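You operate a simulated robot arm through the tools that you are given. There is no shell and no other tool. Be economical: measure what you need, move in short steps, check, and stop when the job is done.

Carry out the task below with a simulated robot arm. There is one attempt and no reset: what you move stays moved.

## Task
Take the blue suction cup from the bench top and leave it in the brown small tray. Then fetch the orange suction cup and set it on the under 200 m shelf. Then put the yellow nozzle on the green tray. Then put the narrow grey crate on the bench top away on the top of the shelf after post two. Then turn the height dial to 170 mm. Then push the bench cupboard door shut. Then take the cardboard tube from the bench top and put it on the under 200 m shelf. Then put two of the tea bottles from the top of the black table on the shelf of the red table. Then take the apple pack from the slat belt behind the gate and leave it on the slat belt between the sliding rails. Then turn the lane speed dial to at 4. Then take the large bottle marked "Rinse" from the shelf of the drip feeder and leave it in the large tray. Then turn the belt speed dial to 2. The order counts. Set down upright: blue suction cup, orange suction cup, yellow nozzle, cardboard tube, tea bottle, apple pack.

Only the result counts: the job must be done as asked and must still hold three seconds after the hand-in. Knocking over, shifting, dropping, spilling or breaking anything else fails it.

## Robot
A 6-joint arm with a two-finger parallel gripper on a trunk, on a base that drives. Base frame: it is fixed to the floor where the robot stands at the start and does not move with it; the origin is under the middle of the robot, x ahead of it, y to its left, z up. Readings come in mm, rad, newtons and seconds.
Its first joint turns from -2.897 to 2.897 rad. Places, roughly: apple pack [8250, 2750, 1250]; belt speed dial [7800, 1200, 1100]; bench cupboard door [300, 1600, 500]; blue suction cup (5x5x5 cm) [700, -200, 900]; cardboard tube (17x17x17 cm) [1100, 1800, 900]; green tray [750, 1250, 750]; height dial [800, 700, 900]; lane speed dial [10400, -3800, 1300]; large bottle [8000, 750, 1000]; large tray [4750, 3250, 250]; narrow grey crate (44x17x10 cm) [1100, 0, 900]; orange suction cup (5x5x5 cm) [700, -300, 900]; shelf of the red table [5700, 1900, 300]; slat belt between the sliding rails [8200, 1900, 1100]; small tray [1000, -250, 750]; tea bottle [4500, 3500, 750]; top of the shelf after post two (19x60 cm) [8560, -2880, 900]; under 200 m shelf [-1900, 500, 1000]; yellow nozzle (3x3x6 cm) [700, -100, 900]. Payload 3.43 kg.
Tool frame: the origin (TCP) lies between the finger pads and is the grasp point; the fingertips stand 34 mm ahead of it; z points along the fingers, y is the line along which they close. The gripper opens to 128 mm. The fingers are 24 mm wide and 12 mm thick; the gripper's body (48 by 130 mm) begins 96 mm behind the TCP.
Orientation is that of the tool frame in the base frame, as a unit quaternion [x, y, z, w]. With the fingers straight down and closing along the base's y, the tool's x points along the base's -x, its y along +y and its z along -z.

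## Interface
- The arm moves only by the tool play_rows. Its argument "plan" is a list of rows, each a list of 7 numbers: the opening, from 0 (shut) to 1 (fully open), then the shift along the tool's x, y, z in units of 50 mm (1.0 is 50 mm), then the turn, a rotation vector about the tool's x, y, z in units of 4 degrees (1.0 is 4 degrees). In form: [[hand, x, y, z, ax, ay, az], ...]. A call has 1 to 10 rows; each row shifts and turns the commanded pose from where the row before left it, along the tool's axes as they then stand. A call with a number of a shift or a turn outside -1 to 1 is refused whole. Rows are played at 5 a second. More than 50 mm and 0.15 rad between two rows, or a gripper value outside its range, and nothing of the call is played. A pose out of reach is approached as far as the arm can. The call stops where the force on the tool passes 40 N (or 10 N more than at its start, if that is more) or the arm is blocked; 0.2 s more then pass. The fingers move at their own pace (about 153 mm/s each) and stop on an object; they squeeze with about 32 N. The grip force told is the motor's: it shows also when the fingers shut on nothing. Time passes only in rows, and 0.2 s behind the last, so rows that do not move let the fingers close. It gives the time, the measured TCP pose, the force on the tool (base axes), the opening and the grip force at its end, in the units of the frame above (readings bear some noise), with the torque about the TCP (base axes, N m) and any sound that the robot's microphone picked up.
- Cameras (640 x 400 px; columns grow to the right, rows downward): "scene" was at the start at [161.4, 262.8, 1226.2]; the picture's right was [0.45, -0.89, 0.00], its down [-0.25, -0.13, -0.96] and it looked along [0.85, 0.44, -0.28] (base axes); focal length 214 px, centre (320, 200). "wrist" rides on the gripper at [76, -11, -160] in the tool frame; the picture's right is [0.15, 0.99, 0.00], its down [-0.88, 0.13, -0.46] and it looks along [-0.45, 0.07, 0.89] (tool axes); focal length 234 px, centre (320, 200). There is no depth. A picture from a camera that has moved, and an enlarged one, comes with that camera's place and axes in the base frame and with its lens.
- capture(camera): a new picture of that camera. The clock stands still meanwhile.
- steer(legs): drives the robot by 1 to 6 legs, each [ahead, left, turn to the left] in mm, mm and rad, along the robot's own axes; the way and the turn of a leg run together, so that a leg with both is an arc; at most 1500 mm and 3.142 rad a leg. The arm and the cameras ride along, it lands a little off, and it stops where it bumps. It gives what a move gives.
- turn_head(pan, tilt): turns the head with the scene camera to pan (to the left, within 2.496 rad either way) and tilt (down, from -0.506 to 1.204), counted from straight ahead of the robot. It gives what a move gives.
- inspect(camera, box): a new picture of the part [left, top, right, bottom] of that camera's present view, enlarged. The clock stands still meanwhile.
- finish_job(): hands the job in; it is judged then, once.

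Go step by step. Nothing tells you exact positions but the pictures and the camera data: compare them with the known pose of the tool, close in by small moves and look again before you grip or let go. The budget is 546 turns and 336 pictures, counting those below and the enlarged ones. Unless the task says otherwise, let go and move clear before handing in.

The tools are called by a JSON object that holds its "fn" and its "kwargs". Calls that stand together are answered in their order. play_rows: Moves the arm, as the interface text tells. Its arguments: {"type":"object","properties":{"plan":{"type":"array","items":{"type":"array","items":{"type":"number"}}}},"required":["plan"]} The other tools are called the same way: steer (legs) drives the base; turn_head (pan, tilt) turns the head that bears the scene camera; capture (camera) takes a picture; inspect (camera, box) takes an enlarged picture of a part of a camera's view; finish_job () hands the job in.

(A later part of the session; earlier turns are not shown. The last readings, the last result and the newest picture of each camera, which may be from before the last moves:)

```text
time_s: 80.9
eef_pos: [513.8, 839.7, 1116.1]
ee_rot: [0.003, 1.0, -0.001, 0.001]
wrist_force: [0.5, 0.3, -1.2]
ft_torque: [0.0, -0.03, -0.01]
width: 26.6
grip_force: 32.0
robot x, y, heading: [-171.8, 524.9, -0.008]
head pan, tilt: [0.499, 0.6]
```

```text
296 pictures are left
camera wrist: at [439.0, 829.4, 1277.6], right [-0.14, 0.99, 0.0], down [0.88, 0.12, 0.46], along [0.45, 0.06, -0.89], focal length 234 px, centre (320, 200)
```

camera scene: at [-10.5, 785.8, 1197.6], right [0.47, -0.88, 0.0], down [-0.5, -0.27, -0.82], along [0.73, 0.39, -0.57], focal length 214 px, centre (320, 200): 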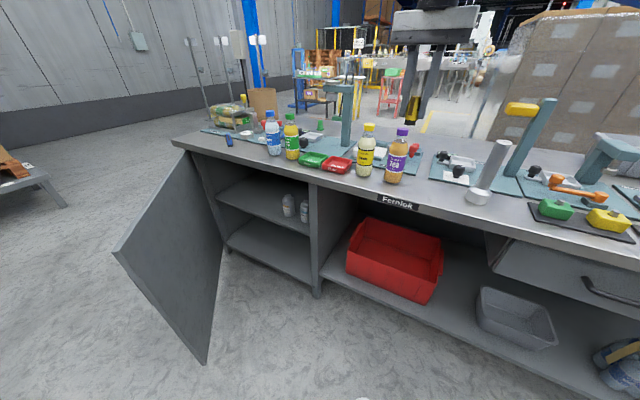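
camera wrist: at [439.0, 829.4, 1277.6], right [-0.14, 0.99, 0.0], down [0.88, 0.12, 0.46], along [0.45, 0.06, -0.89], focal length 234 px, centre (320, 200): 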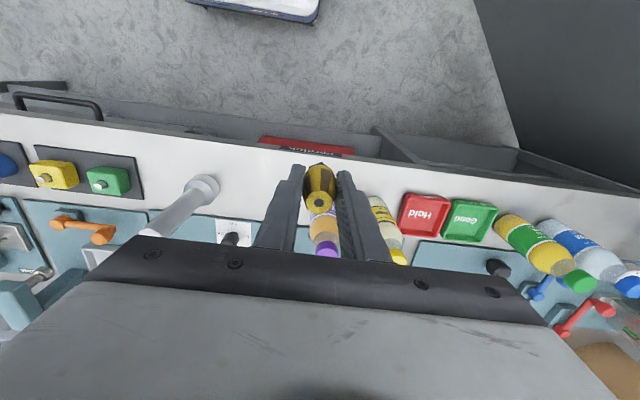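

The green "Good" tray is at about (652,1172), next to bottles (tops ≈1025). I'll turn the gripper 90° so its wide body runs along x, then approach.

{"fn": "play_rows", "kwargs": {"plan": [[0, 0, 0, 0, 0, 0, -1], [0, 0, 0, 0, 0, 0, -1], [0, 0, 0, 0, 0, 0, -1], [0, 0, 0, 0, 0, 0, -1], [0, 0, 0, 0, 0, 0, -1], [0, 0, 0, 0, 0, 0, -1], [0, 0, 0, 0, 0, 0, -1], [0, 0, 0, 0, 0, 0, -1], [0, 0, 0, 0, 0, 0, -1], [0, 0, 0, 0, 0, 0, -1]]}}

{"fn": "play_rows", "kwargs": {"plan": [[0, 0, 0, 0, 0, 0, -1], [0, 0, 0, 0, 0, 0, -1], [0, 0, 0, 0, 0, 0, -1], [0, 0, 0, 0, 0, 0, -1], [0, 0, 0, 0, 0, 0, -1], [0, 0, 0, 0, 0, 0, -1], [0, 0, 0, 0, 0, 0, -1], [0, 0, 0, 0, 0, 0, -1], [0, 0, 0, 0, 0, 0, -1], [0, 0, 0, 0, 0, 0, -1]]}}

{"fn": "play_rows", "kwargs": {"plan": [[0, 0, 0, 0, 0, 0, -1], [0, 0, 0, 0, 0, 0, -1], [0, 0, 0, 0, 0, 0, -0.5], [0, 0, 0, 0, 0, 0, 0]]}}

{"fn": "steer", "kwargs": {"legs": [[140, 320, 0]]}}

{"fn": "capture", "kwargs": {"camera": "wrist"}}

{"fn": "capture", "kwargs": {"camera": "scene"}}

```text
time_s: 83.1
eef_pos: [513.1, 840.1, 1117.2]
ee_rot: [-0.338, 0.941, -0.001, 0.001]
wrist_force: [-0.4, 0.9, -1.2]
ft_torque: [-0.03, -0.04, 0.02]
width: 26.6
grip_force: 31.9
robot x, y, heading: [-167.8, 527.0, -0.009]
head pan, tilt: [0.499, 0.6]
```

```text
time_s: 85.3
eef_pos: [514.3, 841.2, 1116.4]
ee_rot: [-0.64, 0.768, -0.001, -0.001]
wrist_force: [-0.2, 0.6, 0.0]
ft_torque: [0.01, 0.02, -0.03]
width: 26.3
grip_force: 31.8
robot x, y, heading: [-169.1, 524.6, -0.004]
head pan, tilt: [0.499, 0.6]
```

```text
time_s: 86.3
eef_pos: [513.5, 839.3, 1116.3]
ee_rot: [-0.705, 0.709, -0.001, 0.0]
wrist_force: [-0.5, -1.2, -1.6]
ft_torque: [-0.01, 0.01, 0.0]
width: 26.6
grip_force: 31.7
robot x, y, heading: [-166.4, 523.9, -0.008]
head pan, tilt: [0.499, 0.6]
```

```text
time_s: 88.6
eef_pos: [656.5, 1160.1, 1115.7]
ee_rot: [-0.705, 0.709, -0.001, -0.001]
wrist_force: [0.7, 0.2, -0.8]
ft_torque: [-0.02, -0.01, 0.01]
width: 26.8
grip_force: 32.3
robot x, y, heading: [-29.1, 845.5, -0.007]
head pan, tilt: [0.499, 0.6]
```

```text
295 pictures are left
camera wrist: at [667.3, 1083.9, 1277.8], right [-0.99, -0.14, 0.0], down [-0.12, 0.88, 0.45], along [-0.06, 0.45, -0.89], focal length 234 px, centre (320, 200)
```

wrist: 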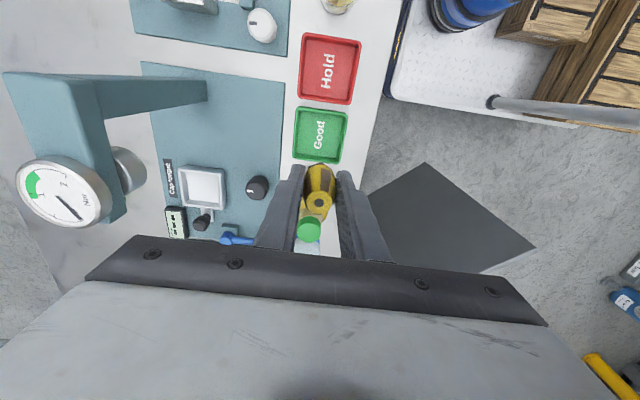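

```text
294 pictures are left
camera scene: at [131.5, 1105.5, 1197.6], right [0.47, -0.88, 0.0], down [-0.5, -0.27, -0.82], along [0.73, 0.39, -0.57], focal length 214 px, centre (320, 200)
```

scene: 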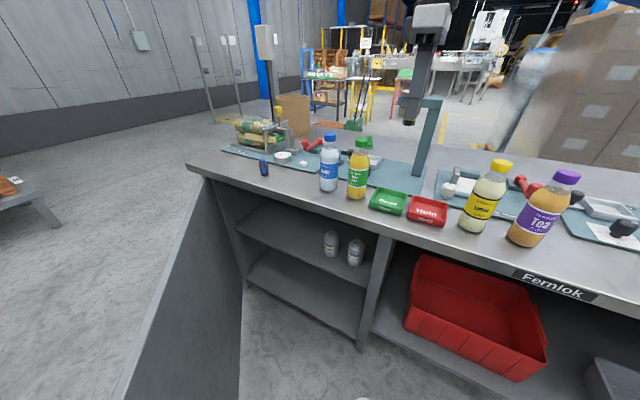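

The tray centre is (656,1169). Align and descend partway.

{"fn": "play_rows", "kwargs": {"plan": [[0, -0.17, 0, 0.9, 0, 0, 0], [0, 0, 0, 0.9, 0, 0, 0], [0, 0, 0, 0.9, 0, 0, 0], [0, 0, 0, 0.9, 0, 0, 0], [0, 0, 0, 0, 0, 0, 0]]}}

{"fn": "inspect", "kwargs": {"camera": "wrist", "box": [220, 40, 420, 240]}}

{"fn": "inspect", "kwargs": {"camera": "scene", "box": [300, 80, 500, 260]}}

```text
time_s: 89.8
eef_pos: [658.2, 1166.9, 935.5]
ee_rot: [-0.705, 0.71, -0.002, 0.0]
wrist_force: [-0.6, -0.3, -1.1]
ft_torque: [0.0, 0.01, -0.01]
width: 26.9
grip_force: 32.1
robot x, y, heading: [-26.0, 846.8, -0.006]
head pan, tilt: [0.499, 0.6]
```

```text
2.00 times, centred on (320, 140) of wrist
camera zoom: at [669.6, 1090.6, 1097.9], right [-0.99, -0.14, 0.0], down [-0.12, 0.88, 0.45], along [-0.06, 0.45, -0.89], focal length 468 px, centre (320, 320)
```

zoom: 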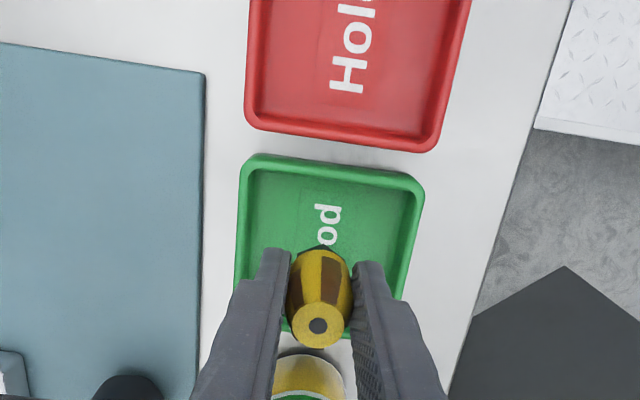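

```text
2.22 times, centred on (400, 170) of scene
camera zoom: at [131.5, 1105.5, 1197.6], right [0.47, -0.88, 0.0], down [-0.5, -0.27, -0.83], along [0.73, 0.39, -0.57], focal length 477 px, centre (142, 267)
```

zoom: 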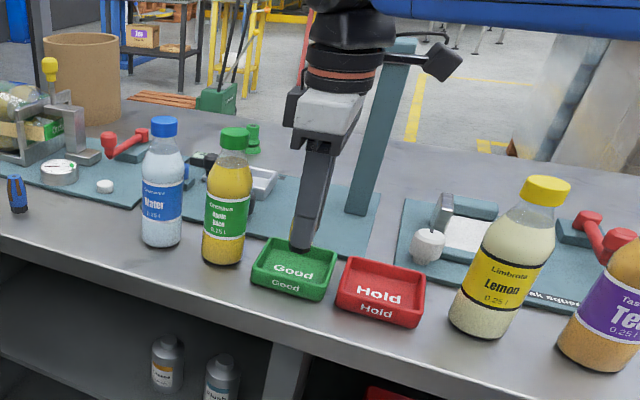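

{"fn": "play_rows", "kwargs": {"plan": [[0, 0, 0, 0.4, 0, 0, 0], [0, 0, 0, 0.08, 0, 0, 0], [0, 0, 0, 0.06, 0, 0, 0], [0, 0, 0, 0, 0, 0, 0]]}}

```text
time_s: 90.8
eef_pos: [655.7, 1167.3, 908.7]
ee_rot: [-0.705, 0.71, -0.001, 0.001]
wrist_force: [-0.4, 0.3, -0.6]
ft_torque: [0.02, 0.01, -0.02]
width: 26.4
grip_force: 31.9
robot x, y, heading: [-23.7, 840.4, -0.008]
head pan, tilt: [0.499, 0.6]
```

{"fn": "play_rows", "kwargs": {"plan": [[0, 0, 0, 0.05, 0, 0, 0], [0, 0, 0, 0.04, 0, 0, 0], [0, 0, 0, 0, 0, 0, 0]]}}

```text
time_s: 91.6
eef_pos: [655.8, 1167.2, 904.4]
ee_rot: [-0.705, 0.71, -0.001, 0.0]
wrist_force: [-0.9, 0.1, -0.7]
ft_torque: [0.0, 0.0, 0.01]
width: 26.6
grip_force: 31.9
robot x, y, heading: [-28.1, 843.6, -0.006]
head pan, tilt: [0.499, 0.6]
```

{"fn": "play_rows", "kwargs": {"plan": [[0, 0, 0, 0.04, 0, 0, 0], [0, 0, 0, 0.03, 0, 0, 0], [0, 0, 0, 0, 0, 0, 0]]}}

```text
time_s: 92.4
eef_pos: [655.4, 1168.3, 901.8]
ee_rot: [-0.705, 0.709, -0.002, 0.0]
wrist_force: [3.5, -1.7, 23.2]
ft_torque: [0.04, -0.14, -0.01]
width: 26.7
grip_force: 32.0
robot x, y, heading: [-24.3, 843.2, -0.006]
head pan, tilt: [0.499, 0.6]
```

Contact. Release slightly, rise.

{"fn": "play_rows", "kwargs": {"plan": [[0, 0, 0, -0.03, 0, 0, 0], [0.3, 0, 0, 0, 0, 0, 0], [0.3, 0, 0, 0, 0, 0, 0], [0.3, 0, 0, -0.7, 0, 0, 0], [0.3, 0, 0, -0.95, 0, 0, 0], [0.3, 0, 0, -0.95, 0, 0, 0], [0.3, 0, 0, -0.95, 0, 0, 0], [0.3, 0, 0, -0.8, 0, 0, 0]]}}

{"fn": "capture", "kwargs": {"camera": "wrist"}}

{"fn": "capture", "kwargs": {"camera": "scene"}}

```text
time_s: 94.2
eef_pos: [658.1, 1168.2, 1120.5]
ee_rot: [-0.705, 0.709, 0.0, -0.001]
wrist_force: [0.7, -0.2, 0.2]
ft_torque: [0.03, 0.0, 0.03]
width: 38.3
grip_force: 0.0
robot x, y, heading: [-27.6, 843.8, -0.006]
head pan, tilt: [0.499, 0.6]
```

```text
291 pictures are left
camera wrist: at [669.2, 1092.7, 1281.9], right [-0.99, -0.14, 0.0], down [-0.12, 0.88, 0.45], along [-0.06, 0.45, -0.89], focal length 234 px, centre (320, 200)
```

wrist: 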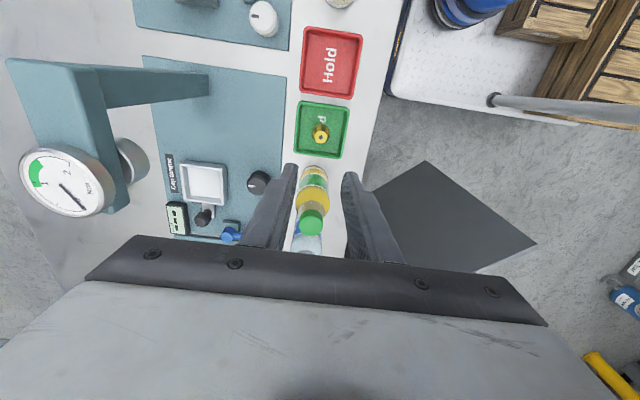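

```text
290 pictures are left
camera scene: at [131.6, 1105.4, 1197.6], right [0.47, -0.88, 0.0], down [-0.5, -0.27, -0.82], along [0.73, 0.39, -0.57], focal length 214 px, centre (320, 200)
```

scene: 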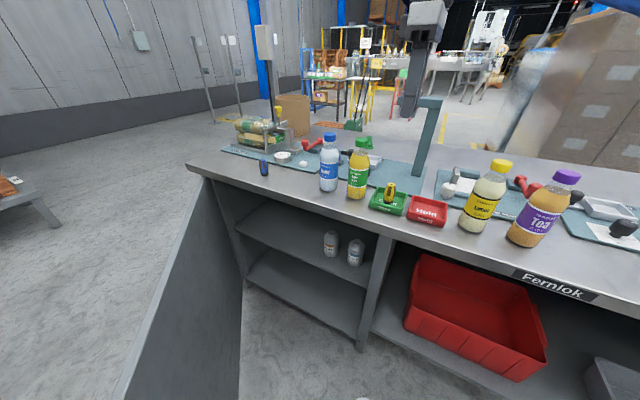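

The nozzle stands in the green tray. Next is the grey crate (centre ≈(1124,35), 17 cm wide — too wide for the gripper, so pinch a wall). Move over there and look closely.

{"fn": "steer", "kwargs": {"legs": [[-150, 0, 0], [0, -810, 0]]}}

{"fn": "play_rows", "kwargs": {"plan": [[0.5, 0.9, 0, 0, 0, 0, 0], [0.5, 0.9, 0, 0, 0, 0, 0], [0.5, 0.9, 0, 0, 0, 0, 0], [0.5, 0.9, 0, 0, 0, 0, 0], [0.5, 0.9, 0, 0, 0, 0, 0], [0.5, 0.9, 0, 0, 0, 0, 0], [0.5, 0.9, 0, 0, 0, 0, 0], [0.5, 0, 0, 0, 0, 0, 0]]}}

{"fn": "capture", "kwargs": {"camera": "scene"}}

```text
time_s: 99.5
eef_pos: [505.9, 364.4, 1120.6]
ee_rot: [-0.703, 0.711, -0.001, -0.001]
wrist_force: [0.8, 0.1, -0.5]
ft_torque: [0.0, 0.01, -0.03]
width: 38.4
grip_force: 0.1
robot x, y, heading: [-182.4, 44.5, -0.009]
head pan, tilt: [0.499, 0.6]
```

```text
time_s: 101.2
eef_pos: [503.4, 51.8, 1120.0]
ee_rot: [-0.703, 0.711, -0.001, 0.0]
wrist_force: [0.1, -0.1, 0.3]
ft_torque: [0.01, -0.01, -0.01]
width: 64.0
grip_force: 0.0
robot x, y, heading: [-181.7, 42.7, -0.011]
head pan, tilt: [0.499, 0.6]
```

```text
289 pictures are left
camera scene: at [-20.9, 303.4, 1197.7], right [0.47, -0.88, 0.0], down [-0.5, -0.26, -0.83], along [0.73, 0.39, -0.56], focal length 214 px, centre (320, 200)
```

scene: 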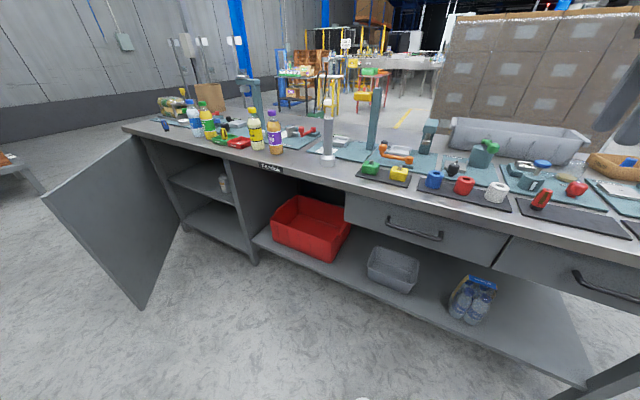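

{"fn": "steer", "kwargs": {"legs": [[275, 0, 0]]}}

{"fn": "turn_head", "kwargs": {"pan": -0.2, "tilt": 0.5}}

{"fn": "capture", "kwargs": {"camera": "scene"}}

{"fn": "capture", "kwargs": {"camera": "wrist"}}

```text
time_s: 103.2
eef_pos: [774.9, 50.2, 1120.2]
ee_rot: [-0.703, 0.711, -0.002, 0.0]
wrist_force: [-0.2, 1.0, -0.1]
ft_torque: [0.01, -0.03, -0.02]
width: 63.9
grip_force: 0.1
robot x, y, heading: [90.2, 39.3, -0.014]
head pan, tilt: [0.499, 0.6]
```

```text
time_s: 104.2
eef_pos: [774.7, 49.4, 1120.3]
ee_rot: [-0.703, 0.711, -0.001, -0.001]
wrist_force: [-0.4, -0.8, -0.3]
ft_torque: [-0.02, 0.01, 0.02]
width: 64.2
grip_force: 0.1
robot x, y, heading: [90.8, 38.3, -0.013]
head pan, tilt: [-0.201, 0.499]
```

```text
288 pictures are left
camera scene: at [261.7, 240.3, 1206.7], right [-0.21, -0.98, 0.0], down [-0.47, 0.1, -0.88], along [0.86, -0.18, -0.48], focal length 214 px, centre (320, 200)
```

scene: 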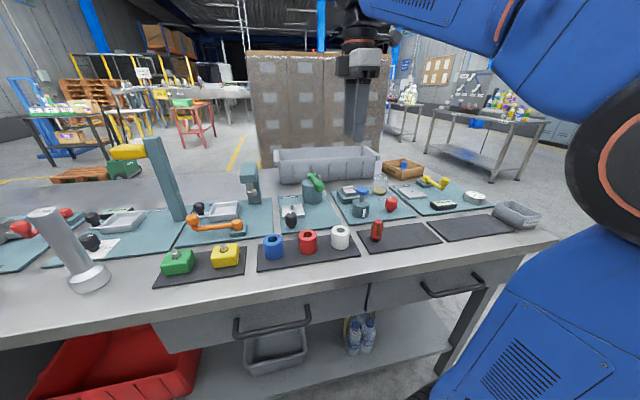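

```text
287 pictures are left
camera wrist: at [785.4, -26.7, 1282.3], right [-0.99, -0.14, 0.0], down [-0.12, 0.88, 0.45], along [-0.06, 0.45, -0.89], focal length 234 px, centre (320, 200)
```

wrist: 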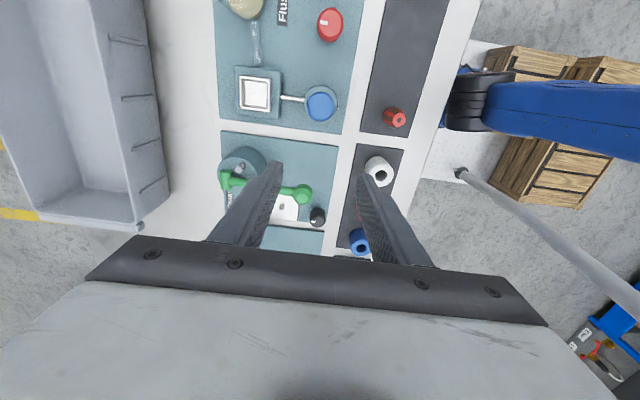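

{"fn": "inspect", "kwargs": {"camera": "scene", "box": [250, 120, 410, 220]}}

{"fn": "inspect", "kwargs": {"camera": "wrist", "box": [0, 0, 240, 240]}}

```text
4.00 times, centred on (330, 170) of scene
camera zoom: at [261.7, 240.3, 1206.7], right [-0.21, -0.98, 0.0], down [-0.47, 0.1, -0.88], along [0.86, -0.18, -0.48], focal length 858 px, centre (280, 320)
```

zoom: 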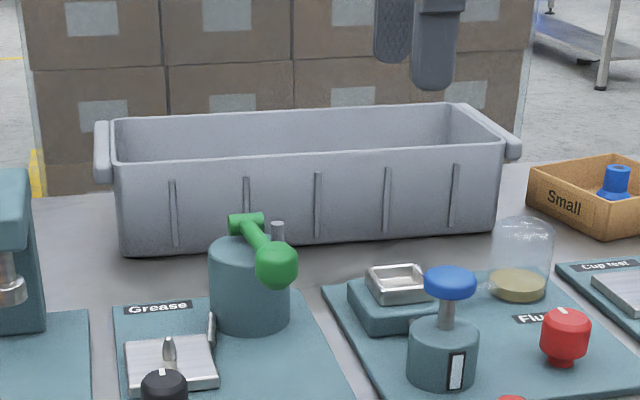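

```text
1.67 times, centred on (120, 120) of wrist
camera zoom: at [785.4, -26.7, 1282.3], right [-0.99, -0.14, 0.0], down [-0.12, 0.88, 0.45], along [-0.06, 0.45, -0.89], focal length 390 px, centre (653, 333)
```

zoom: 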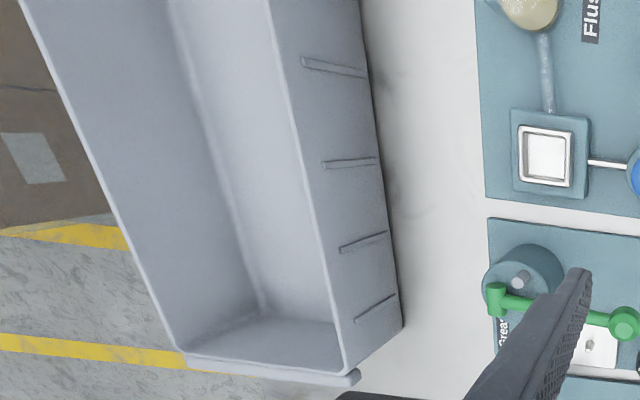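

Crate near wall is about x=1050, rim z≈951, centre y≈37. I'll pinch the near wall just beside the middle rib. Advance at safe height and look.

{"fn": "play_rows", "kwargs": {"plan": [[0.5, 0, -0.8, 0.3, 0, 0, 0], [0.5, 0, -0.8, 0.3, 0, 0, 0], [0.5, 0, -0.8, 0.3, 0, 0, 0], [0.5, 0, -0.8, 0.3, 0, 0, 0], [0.5, 0, -0.8, 0.2, 0, 0, 0], [0.5, 0, 0, 0, 0, 0, 0]]}}

{"fn": "capture", "kwargs": {"camera": "wrist"}}

{"fn": "inspect", "kwargs": {"camera": "scene", "box": [250, 100, 410, 200]}}

```text
time_s: 105.6
eef_pos: [975.6, 47.4, 1050.0]
ee_rot: [-0.703, 0.711, -0.002, 0.0]
wrist_force: [0.7, -0.4, -0.9]
ft_torque: [0.02, -0.04, 0.03]
width: 64.1
grip_force: 0.0
robot x, y, heading: [91.7, 39.4, -0.01]
head pan, tilt: [-0.201, 0.499]
```

```text
284 pictures are left
camera wrist: at [986.9, -28.5, 1212.5], right [-0.99, -0.14, 0.0], down [-0.12, 0.88, 0.45], along [-0.06, 0.45, -0.89], focal length 234 px, centre (320, 200)
```

wrist: 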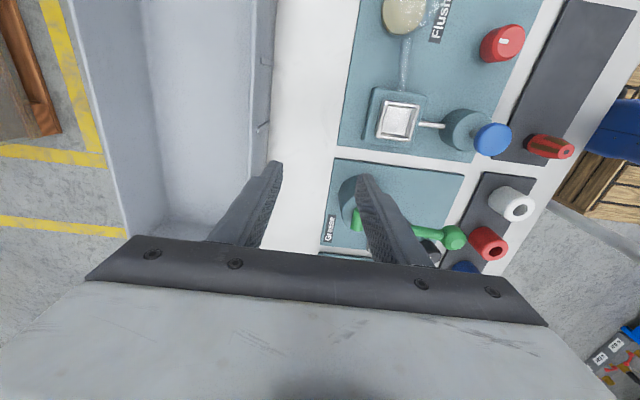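

```text
4.00 times, centred on (330, 150) of scene
camera zoom: at [261.7, 240.2, 1206.7], right [-0.21, -0.98, 0.0], down [-0.47, 0.1, -0.88], along [0.86, -0.18, -0.48], focal length 858 px, centre (280, 400)
```

zoom: 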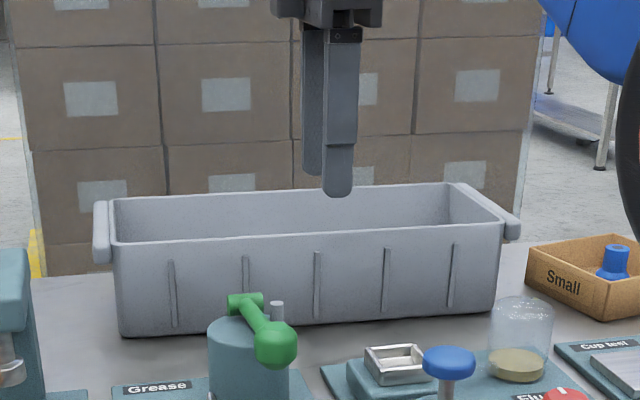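

{"fn": "play_rows", "kwargs": {"plan": [[0.5, -0.14, -0.76, 0.1, 0, 0, 0], [0.5, -0.13, -0.76, 0.1, 0, 0, 0], [0.5, 0, 0, 0.4, 0, 0, 0], [0.5, 0, 0, 0, 0, 0, 0]]}}

{"fn": "capture", "kwargs": {"camera": "wrist"}}

{"fn": "inspect", "kwargs": {"camera": "scene", "box": [250, 100, 410, 200]}}

```text
time_s: 106.6
eef_pos: [1052.1, 59.8, 1020.3]
ee_rot: [-0.704, 0.71, -0.002, 0.0]
wrist_force: [-0.7, 0.3, 0.2]
ft_torque: [0.03, 0.02, 0.0]
width: 64.2
grip_force: 0.1
robot x, y, heading: [94.0, 38.3, -0.012]
head pan, tilt: [-0.201, 0.499]
```

```text
282 pictures are left
camera wrist: at [1062.2, -15.9, 1181.8], right [-0.99, -0.14, 0.0], down [-0.12, 0.88, 0.45], along [-0.06, 0.45, -0.89], focal length 234 px, centre (320, 200)
```

wrist: 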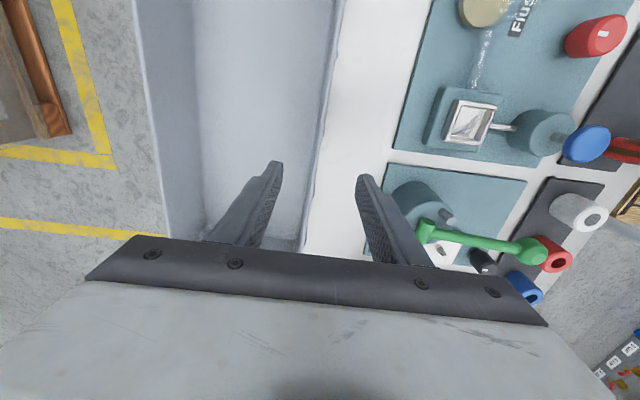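

```text
4.00 times, centred on (330, 150) of scene
camera zoom: at [261.7, 240.2, 1206.7], right [-0.21, -0.98, 0.0], down [-0.47, 0.1, -0.88], along [0.86, -0.18, -0.48], focal length 858 px, centre (280, 400)
```

zoom: 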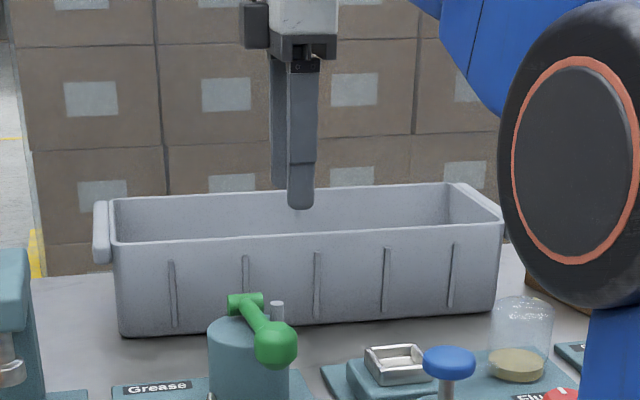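

Fingers straddle the wall. Descend and close.

{"fn": "play_rows", "kwargs": {"plan": [[0.5, 0, 0, 0.7, 0, 0, 0], [0.5, 0, 0, 0.7, 0, 0, 0], [0.5, 0, 0, 0.5, 0, 0, 0], [0.5, 0, 0, 0, 0, 0, 0], [0, 0, 0, 0, 0, 0, 0], [0, 0, 0, 0, 0, 0, 0], [0, 0, 0, 0, 0, 0, 0]]}}

{"fn": "inspect", "kwargs": {"camera": "scene", "box": [250, 100, 410, 200]}}

```text
time_s: 108.2
eef_pos: [1050.1, 59.0, 925.1]
ee_rot: [-0.704, 0.71, -0.001, 0.0]
wrist_force: [1.2, 0.2, -0.1]
ft_torque: [0.06, 0.33, -0.28]
width: 4.9
grip_force: 32.7
robot x, y, heading: [92.5, 38.3, -0.012]
head pan, tilt: [-0.201, 0.499]
```

```text
4.00 times, centred on (330, 150) of scene
camera zoom: at [261.8, 240.2, 1206.7], right [-0.21, -0.98, 0.0], down [-0.47, 0.1, -0.88], along [0.86, -0.18, -0.48], focal length 858 px, centre (280, 400)
```

zoom: 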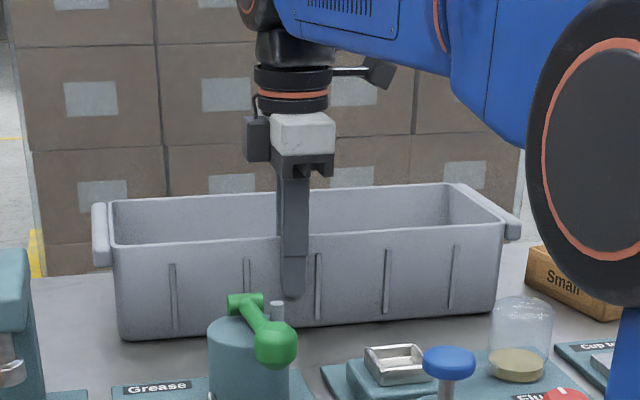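

Wall pinched (4.9 mm). Lift slowly.

{"fn": "play_rows", "kwargs": {"plan": [[0, 0, 0, -0.15, 0, 0, 0], [0, 0, 0, -0.2, 0, 0, 0], [0, 0, 0, -0.25, 0, 0, 0], [0, 0, 0, 0, 0, 0, 0]]}}

{"fn": "inspect", "kwargs": {"camera": "scene", "box": [250, 100, 410, 200]}}

```text
time_s: 109.2
eef_pos: [1050.2, 59.9, 956.2]
ee_rot: [-0.703, 0.711, -0.002, 0.0]
wrist_force: [0.1, 0.2, -3.7]
ft_torque: [0.1, 0.36, -0.04]
width: 5.3
grip_force: 32.2
robot x, y, heading: [92.6, 40.6, -0.01]
head pan, tilt: [-0.201, 0.499]
```

```text
4.00 times, centred on (330, 150) of scene
camera zoom: at [261.9, 240.2, 1206.7], right [-0.21, -0.98, 0.0], down [-0.47, 0.1, -0.88], along [0.86, -0.18, -0.48], focal length 858 px, centre (280, 400)
```

zoom: 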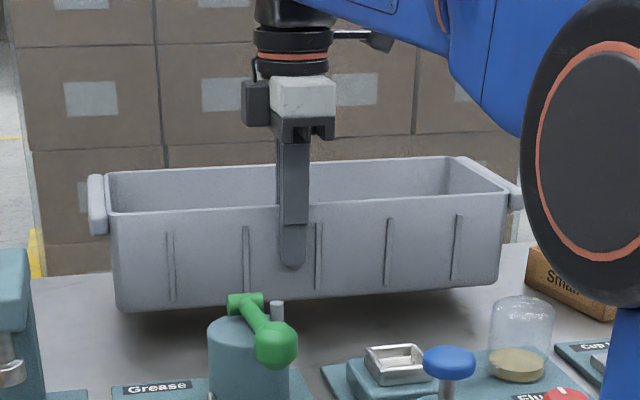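

Crate is held (≈3.7 N). Lift higher, shift right a little away from the press, then back out.

{"fn": "play_rows", "kwargs": {"plan": [[0, 0.2, 0, -0.4, 0, 0, 0], [0, 0.2, 0, -0.5, 0, 0, 0], [0, 0.2, 0, -0.5, 0, 0, 0], [0, 0.2, 0, -0.5, 0, 0, 0], [0, 0, 0, -0.3, 0, 0, 0], [0, 0, 0, 0, 0, 0, 0]]}}

{"fn": "capture", "kwargs": {"camera": "scene"}}

```text
time_s: 110.6
eef_pos: [1049.9, 20.4, 1065.7]
ee_rot: [-0.704, 0.711, -0.001, 0.0]
wrist_force: [-0.1, -0.2, -4.9]
ft_torque: [0.13, 0.33, 0.0]
width: 4.7
grip_force: 32.2
robot x, y, heading: [91.9, 39.5, -0.01]
head pan, tilt: [-0.201, 0.499]
```

```text
278 pictures are left
camera scene: at [261.9, 240.2, 1206.7], right [-0.21, -0.98, 0.0], down [-0.47, 0.1, -0.88], along [0.86, -0.18, -0.48], focal length 214 px, centre (320, 200)
```

scene: 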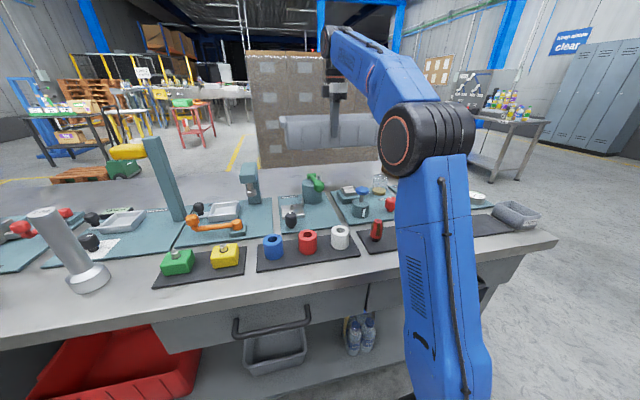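

{"fn": "steer", "kwargs": {"legs": [[-700, 0, 0]]}}

{"fn": "play_rows", "kwargs": {"plan": [[0, 0, 0.7, -0.3, 0, 0, 0], [0, 0, 0.8, -0.2, 0, 0, 0], [0, 0, 0.8, -0.2, 0, 0, 0], [0, 0, 0.8, -0.2, 0, 0, 0], [0, 0, 0.8, -0.1, 0, 0, 0], [0, 0, 0.8, 0, 0, 0, 0], [0, 0, 0, 0, 0, 0, 0]]}}

{"fn": "turn_head", "kwargs": {"pan": -0.6, "tilt": 0.2}}

{"fn": "capture", "kwargs": {"camera": "scene"}}

{"fn": "turn_head", "kwargs": {"pan": 0.3, "tilt": 0.1}}

{"fn": "capture", "kwargs": {"camera": "scene"}}

```text
time_s: 114.5
eef_pos: [350.3, 29.3, 1065.2]
ee_rot: [-0.704, 0.71, -0.001, -0.001]
wrist_force: [0.1, -0.5, -4.3]
ft_torque: [0.13, 0.32, 0.0]
width: 4.6
grip_force: 31.5
robot x, y, heading: [-603.8, 45.3, -0.009]
head pan, tilt: [-0.201, 0.499]
```

```text
time_s: 116.1
eef_pos: [113.9, 32.1, 1114.7]
ee_rot: [-0.704, 0.71, -0.001, -0.001]
wrist_force: [-0.2, 0.1, -5.0]
ft_torque: [0.13, 0.35, 0.01]
width: 5.0
grip_force: 32.3
robot x, y, heading: [-608.5, 44.9, -0.008]
head pan, tilt: [-0.201, 0.499]
```

```text
time_s: 116.9
eef_pos: [116.6, 31.3, 1114.6]
ee_rot: [-0.704, 0.71, -0.001, 0.0]
wrist_force: [-0.5, -1.0, -4.3]
ft_torque: [0.09, 0.35, 0.0]
width: 5.0
grip_force: 32.2
robot x, y, heading: [-605.7, 45.4, -0.008]
head pan, tilt: [-0.6, 0.201]
```

```text
277 pictures are left
camera scene: at [-448.6, 212.6, 1234.3], right [-0.57, -0.82, 0.0], down [-0.16, 0.11, -0.98], along [0.8, -0.56, -0.2], focal length 214 px, centre (320, 200)
```

scene: 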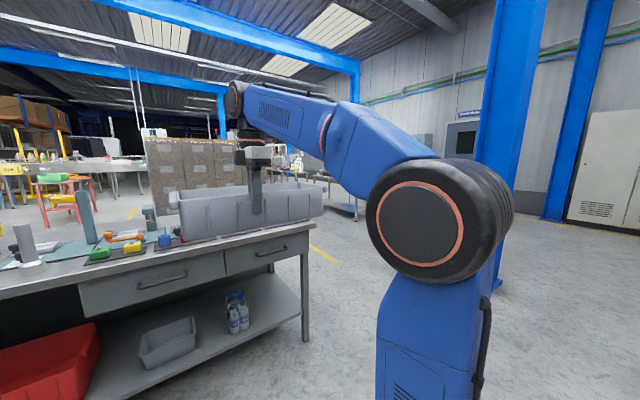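

```text
time_s: 118.1
eef_pos: [115.9, 31.7, 1116.1]
ee_rot: [-0.704, 0.711, -0.001, 0.0]
wrist_force: [-0.1, 0.2, -3.7]
ft_torque: [0.11, 0.32, -0.02]
width: 5.0
grip_force: 31.8
robot x, y, heading: [-606.9, 46.8, -0.006]
head pan, tilt: [0.3, 0.099]
```

```text
276 pictures are left
camera scene: at [-436.9, 292.2, 1243.8], right [0.29, -0.96, 0.0], down [-0.1, -0.03, -0.99], along [0.95, 0.29, -0.1], focal length 214 px, centre (320, 200)
```

scene: 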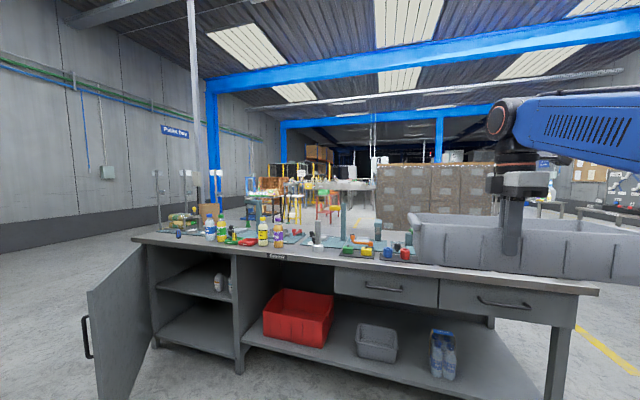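

Crate clear of the bench. Slide right past the bench end to view the aisle.

{"fn": "steer", "kwargs": {"legs": [[0, -1100, 0]]}}

{"fn": "turn_head", "kwargs": {"pan": 0.0, "tilt": 0.15}}

{"fn": "capture", "kwargs": {"camera": "scene"}}

```text
time_s: 123.7
eef_pos: [88.6, -1072.2, 1114.7]
ee_rot: [-0.692, 0.721, -0.001, 0.0]
wrist_force: [0.5, 0.2, -3.3]
ft_torque: [0.14, 0.34, 0.01]
width: 4.6
grip_force: 32.2
robot x, y, heading: [-631.9, -1035.9, -0.039]
head pan, tilt: [0.3, 0.099]
```

```text
time_s: 124.5
eef_pos: [89.1, -1072.5, 1113.8]
ee_rot: [-0.693, 0.721, -0.001, 0.0]
wrist_force: [0.2, 0.4, -3.0]
ft_torque: [0.1, 0.34, -0.01]
width: 4.8
grip_force: 31.8
robot x, y, heading: [-632.1, -1034.6, -0.044]
head pan, tilt: [0.0, 0.15]
```

```text
275 pictures are left
camera scene: at [-451.5, -822.1, 1239.1], right [-0.04, -1.0, 0.0], down [-0.15, 0.01, -0.99], along [0.99, -0.04, -0.15], focal length 214 px, centre (320, 200)
```

scene: 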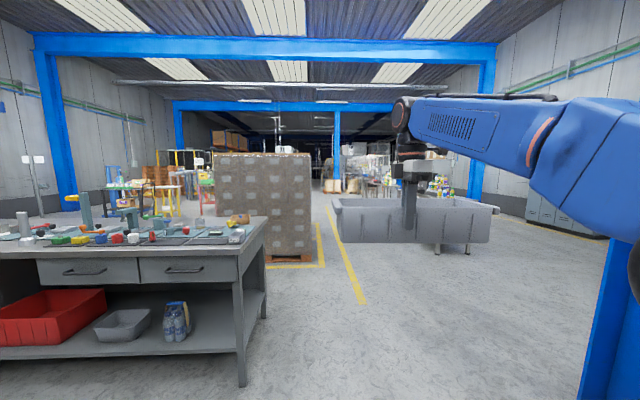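

{"fn": "steer", "kwargs": {"legs": [[0, -350, 0.04], [1500, 0, 0]]}}

{"fn": "capture", "kwargs": {"camera": "scene"}}

{"fn": "turn_head", "kwargs": {"pan": -1.2, "tilt": 0.1}}

{"fn": "capture", "kwargs": {"camera": "scene"}}

```text
time_s: 133.7
eef_pos: [1564.8, -1372.5, 1116.1]
ee_rot: [0.714, -0.7, 0.001, 0.0]
wrist_force: [0.5, -0.3, -3.8]
ft_torque: [0.09, 0.36, -0.02]
width: 4.8
grip_force: 31.8
robot x, y, heading: [842.5, -1377.1, 0.021]
head pan, tilt: [0.0, 0.15]
```

```text
274 pictures are left
camera scene: at [1010.1, -1154.1, 1239.1], right [0.02, -1.0, 0.0], down [-0.15, 0.0, -0.99], along [0.99, 0.02, -0.15], focal length 214 px, centre (320, 200)
```

scene: 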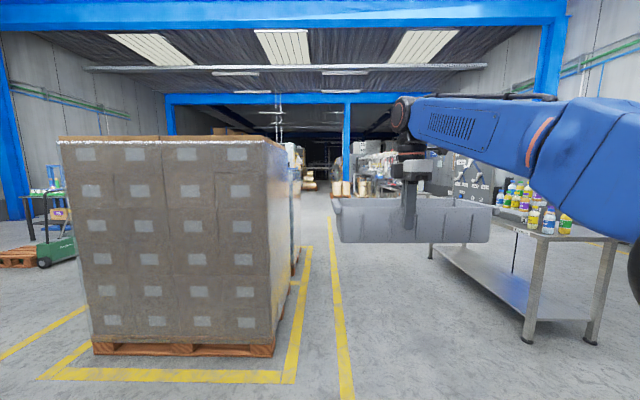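

```text
time_s: 135.1
eef_pos: [1564.9, -1372.1, 1115.1]
ee_rot: [0.714, -0.7, 0.001, 0.0]
wrist_force: [-0.5, 0.2, -4.9]
ft_torque: [0.12, 0.36, 0.03]
width: 4.8
grip_force: 31.4
robot x, y, heading: [839.4, -1378.8, 0.018]
head pan, tilt: [-1.201, 0.099]
```

```text
273 pictures are left
camera scene: at [952.4, -1241.0, 1243.8], right [-0.92, -0.38, 0.0], down [-0.04, 0.09, -0.99], along [0.38, -0.92, -0.1], focal length 214 px, centre (320, 200)
```

scene: 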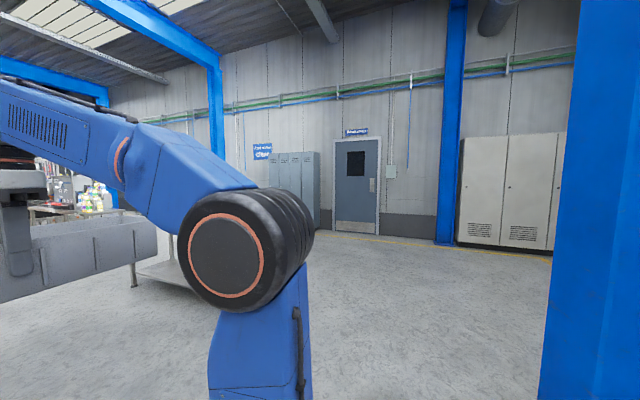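

Corridor is open between the pallet (y>-830) and tables (y<-2550). Advance along y≈-1650.

{"fn": "steer", "kwargs": {"legs": [[0, -280, -0.02], [1500, 0, 0], [1500, 0, 0]]}}

{"fn": "turn_head", "kwargs": {"pan": 0.0, "tilt": 0.15}}

{"fn": "capture", "kwargs": {"camera": "scene"}}

{"fn": "turn_head", "kwargs": {"pan": -0.6, "tilt": 0.15}}

{"fn": "capture", "kwargs": {"camera": "scene"}}

```text
time_s: 151.2
eef_pos: [4585.3, -1552.0, 1115.4]
ee_rot: [0.718, -0.696, 0.001, 0.0]
wrist_force: [-0.6, 0.6, -4.4]
ft_torque: [0.06, 0.34, -0.01]
width: 4.7
grip_force: 32.0
robot x, y, heading: [3864.0, -1565.3, 0.031]
head pan, tilt: [-1.201, 0.099]
```

```text
time_s: 152.6
eef_pos: [4585.9, -1551.6, 1114.8]
ee_rot: [0.718, -0.696, 0.001, 0.0]
wrist_force: [-0.5, -0.1, -4.7]
ft_torque: [0.07, 0.36, 0.02]
width: 4.7
grip_force: 32.5
robot x, y, heading: [3867.7, -1564.4, 0.03]
head pan, tilt: [0.0, 0.15]
```

```text
272 pictures are left
camera scene: at [4028.8, -1340.3, 1239.1], right [0.03, -1.0, 0.0], down [-0.15, 0.0, -0.99], along [0.99, 0.03, -0.15], focal length 214 px, centre (320, 200)
```

scene: 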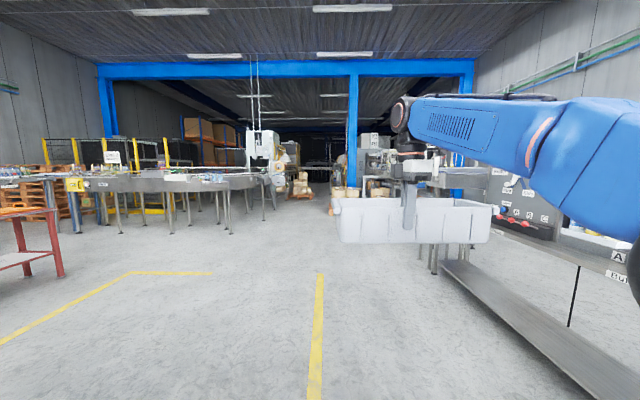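

```text
time_s: 153.6
eef_pos: [4585.2, -1551.1, 1115.0]
ee_rot: [0.718, -0.696, 0.002, 0.0]
wrist_force: [-0.3, -0.1, -3.7]
ft_torque: [0.12, 0.34, -0.01]
width: 5.0
grip_force: 31.7
robot x, y, heading: [3863.1, -1566.3, 0.035]
head pan, tilt: [-0.6, 0.15]
```

```text
271 pictures are left
camera scene: at [4014.3, -1393.0, 1239.1], right [-0.54, -0.84, 0.0], down [-0.13, 0.08, -0.99], along [0.83, -0.53, -0.15], focal length 214 px, centre (320, 200)
```

scene: 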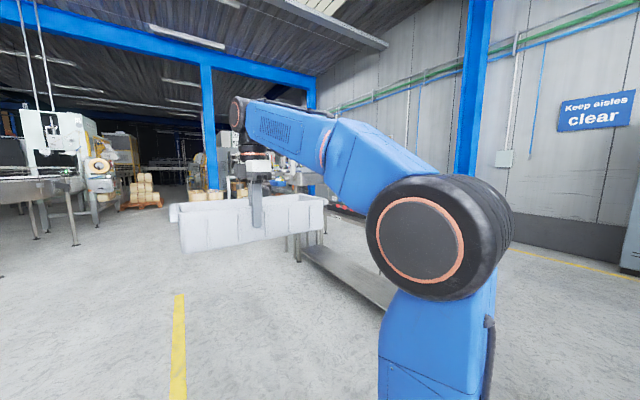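

{"fn": "steer", "kwargs": {"legs": [[0, 0, -0.033], [1500, 0, 0], [700, 0, 0]]}}

{"fn": "turn_head", "kwargs": {"pan": 0.0, "tilt": 0.15}}

{"fn": "capture", "kwargs": {"camera": "scene"}}

{"fn": "turn_head", "kwargs": {"pan": -0.5, "tilt": 0.15}}

{"fn": "capture", "kwargs": {"camera": "scene"}}

```text
time_s: 164.9
eef_pos: [6791.3, -1571.4, 1115.6]
ee_rot: [-0.707, 0.708, -0.001, 0.001]
wrist_force: [0.0, 0.1, -5.2]
ft_torque: [0.07, 0.35, -0.01]
width: 4.7
grip_force: 31.9
robot x, y, heading: [6071.5, -1563.4, -0.007]
head pan, tilt: [-0.6, 0.15]
```

```text
time_s: 165.9
eef_pos: [6792.6, -1572.3, 1113.9]
ee_rot: [-0.706, 0.708, -0.001, 0.0]
wrist_force: [0.5, 0.1, -3.8]
ft_torque: [0.09, 0.38, 0.0]
width: 4.7
grip_force: 32.2
robot x, y, heading: [6071.2, -1562.3, 0.001]
head pan, tilt: [0.0, 0.15]
```

```text
270 pictures are left
camera scene: at [6242.7, -1342.7, 1239.1], right [0.0, -1.0, 0.0], down [-0.15, 0.0, -0.99], along [0.99, 0.0, -0.15], focal length 214 px, centre (320, 200)
```

scene: 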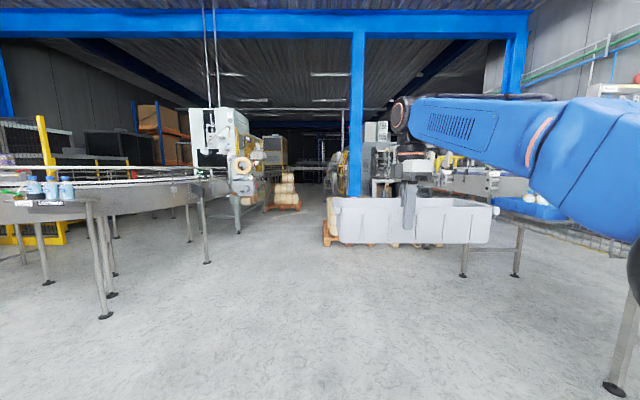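

```text
time_s: 166.8
eef_pos: [6792.9, -1572.3, 1115.7]
ee_rot: [-0.706, 0.708, -0.002, 0.0]
wrist_force: [-0.3, 0.2, -5.2]
ft_torque: [0.08, 0.36, -0.02]
width: 4.6
grip_force: 32.0
robot x, y, heading: [6071.3, -1558.9, -0.002]
head pan, tilt: [-0.499, 0.15]
```

```text
269 pictures are left
camera scene: at [6231.3, -1386.9, 1239.1], right [-0.48, -0.88, 0.0], down [-0.13, 0.07, -0.99], along [0.87, -0.47, -0.15], focal length 214 px, centre (320, 200)
```

scene: 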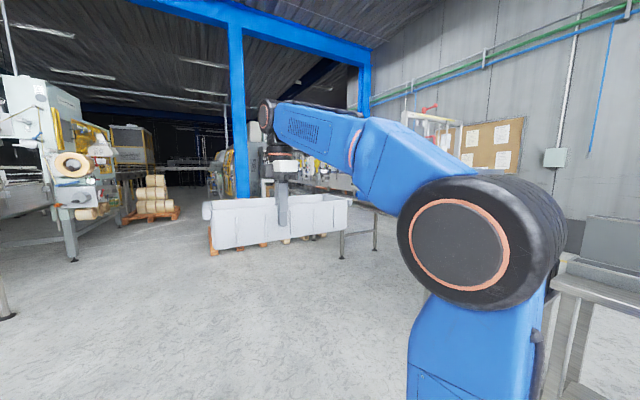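

Turn right to get an unobstructed look at the target area near (8560,-2880).

{"fn": "steer", "kwargs": {"legs": [[0, 0, -1.2]]}}

{"fn": "turn_head", "kwargs": {"pan": 0.6, "tilt": 0.15}}

{"fn": "capture", "kwargs": {"camera": "scene"}}

{"fn": "inspect", "kwargs": {"camera": "scene", "box": [200, 120, 520, 320]}}

```text
time_s: 170.2
eef_pos: [6327.5, -2236.8, 1113.9]
ee_rot: [-0.187, 0.982, -0.001, -0.001]
wrist_force: [0.5, 0.0, -4.4]
ft_torque: [0.33, 0.03, 0.04]
width: 4.9
grip_force: 32.2
robot x, y, heading: [6070.3, -1563.5, -1.195]
head pan, tilt: [-0.499, 0.15]
```

```text
time_s: 171.5
eef_pos: [6327.7, -2236.4, 1114.4]
ee_rot: [-0.186, 0.983, 0.0, -0.001]
wrist_force: [-0.1, -0.3, -4.0]
ft_torque: [0.31, 0.0, -0.01]
width: 5.2
grip_force: 31.9
robot x, y, heading: [6070.9, -1562.8, -1.193]
head pan, tilt: [0.6, 0.15]
```

```text
268 pictures are left
camera scene: at [6380.1, -1608.4, 1239.1], right [-0.56, -0.83, 0.0], down [-0.12, 0.08, -0.99], along [0.82, -0.55, -0.15], focal length 214 px, centre (320, 200)
```

scene: 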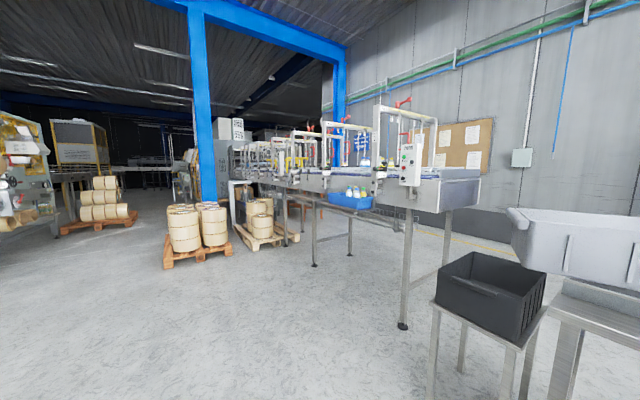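

```text
2.00 times, centred on (360, 220) of scene
camera zoom: at [6380.1, -1608.4, 1239.1], right [-0.56, -0.83, 0.0], down [-0.12, 0.08, -0.99], along [0.82, -0.55, -0.15], focal length 429 px, centre (240, 160)
```

zoom: 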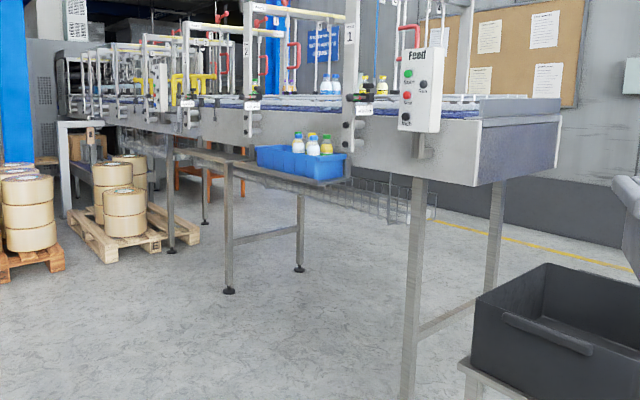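

I see the numbered conveyor posts; a side shelf runs along it, with the free section after post 2. I'll face the conveyor (-y) and slide along to x≈8500.

{"fn": "steer", "kwargs": {"legs": [[0, 0, -0.376], [0, 1500, 0], [0, 850, 0]]}}

{"fn": "turn_head", "kwargs": {"pan": -0.1, "tilt": 0.3}}

{"fn": "capture", "kwargs": {"camera": "scene"}}

{"fn": "capture", "kwargs": {"camera": "wrist"}}

```text
time_s: 184.2
eef_pos: [8429.1, -2262.5, 1114.4]
ee_rot: [-0.009, 1.0, -0.002, -0.002]
wrist_force: [0.5, 0.0, -3.9]
ft_torque: [0.35, -0.12, 0.03]
width: 4.7
grip_force: 31.7
robot x, y, heading: [8422.0, -1542.4, -1.544]
head pan, tilt: [0.6, 0.15]
```

```text
time_s: 185.3
eef_pos: [8429.1, -2262.4, 1114.0]
ee_rot: [-0.009, 1.0, -0.001, -0.001]
wrist_force: [0.1, 0.5, -4.1]
ft_torque: [0.35, -0.13, -0.01]
width: 4.9
grip_force: 32.4
robot x, y, heading: [8423.5, -1539.3, -1.555]
head pan, tilt: [-0.099, 0.3]
```

```text
266 pictures are left
camera scene: at [8636.1, -1709.9, 1225.1], right [-1.0, 0.08, 0.0], down [0.02, 0.29, -0.96], along [-0.08, -0.95, -0.3], focal length 214 px, centre (320, 200)
```

scene: 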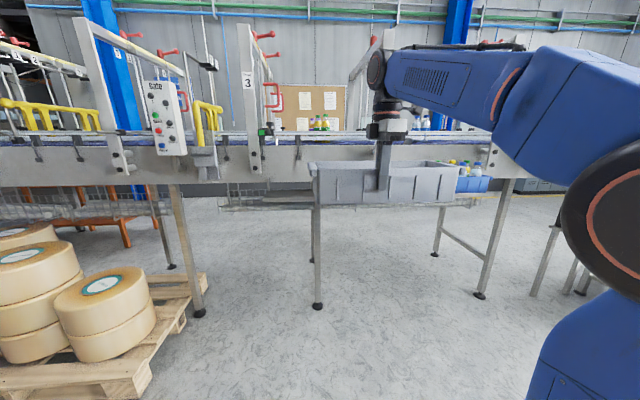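

```text
265 pictures are left
camera wrist: at [8355.2, -2275.1, 1276.0], right [-0.17, 0.99, 0.0], down [0.88, 0.15, 0.45], along [0.45, 0.07, -0.89], focal length 234 px, centre (320, 200)
```

wrist: 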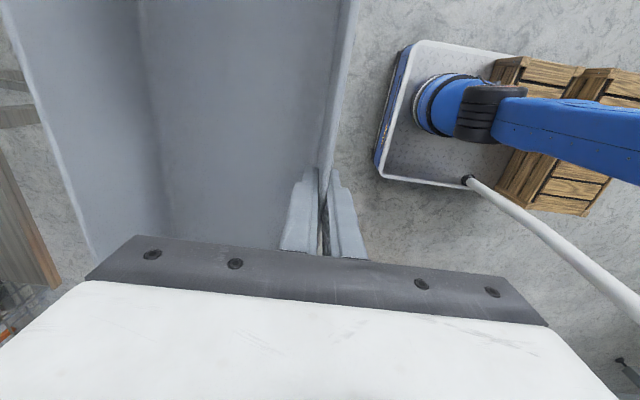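

The crate hides the shelf; step right 500 mm for a clear look.

{"fn": "steer", "kwargs": {"legs": [[0, -550, -0.016]]}}

{"fn": "turn_head", "kwargs": {"pan": 0.2, "tilt": 0.3}}

{"fn": "capture", "kwargs": {"camera": "scene"}}

{"fn": "inspect", "kwargs": {"camera": "scene", "box": [180, 60, 420, 210]}}

```text
time_s: 188.4
eef_pos: [7878.0, -2268.9, 1114.6]
ee_rot: [-0.004, 1.0, 0.001, -0.001]
wrist_force: [-0.3, 0.6, -3.9]
ft_torque: [0.38, -0.11, 0.0]
width: 4.9
grip_force: 31.7
robot x, y, heading: [7877.7, -1550.4, -1.565]
head pan, tilt: [-0.099, 0.3]
```

```text
time_s: 189.2
eef_pos: [7877.4, -2269.5, 1114.5]
ee_rot: [-0.003, 1.0, 0.0, -0.001]
wrist_force: [1.4, 0.1, -4.0]
ft_torque: [0.36, -0.09, -0.01]
width: 4.6
grip_force: 31.3
robot x, y, heading: [7879.8, -1547.2, -1.562]
head pan, tilt: [0.201, 0.3]
```

```text
264 pictures are left
camera scene: at [8117.8, -1718.5, 1225.1], right [-0.98, -0.21, 0.0], down [-0.06, 0.29, -0.96], along [0.2, -0.93, -0.3], focal length 214 px, centre (320, 200)
```

scene: 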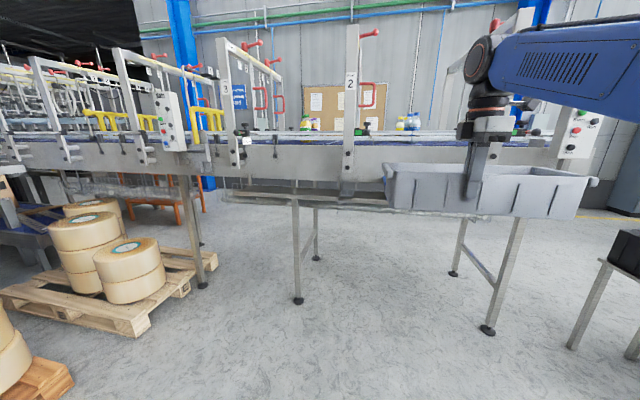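

```text
2.67 times, centred on (300, 135) of scene
camera zoom: at [8117.8, -1718.5, 1225.1], right [-0.98, -0.21, 0.0], down [-0.06, 0.29, -0.96], along [0.2, -0.93, -0.3], focal length 572 px, centre (373, 373)
```

zoom: 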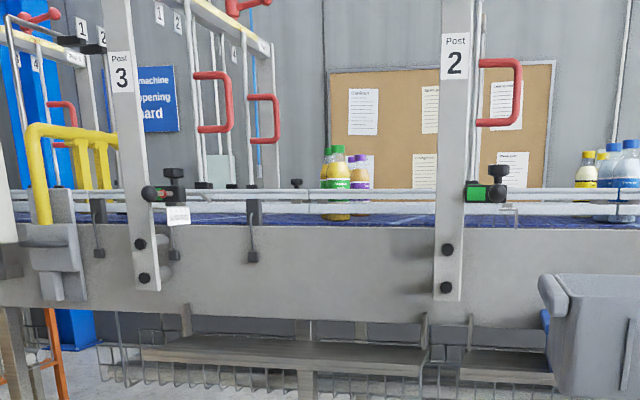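

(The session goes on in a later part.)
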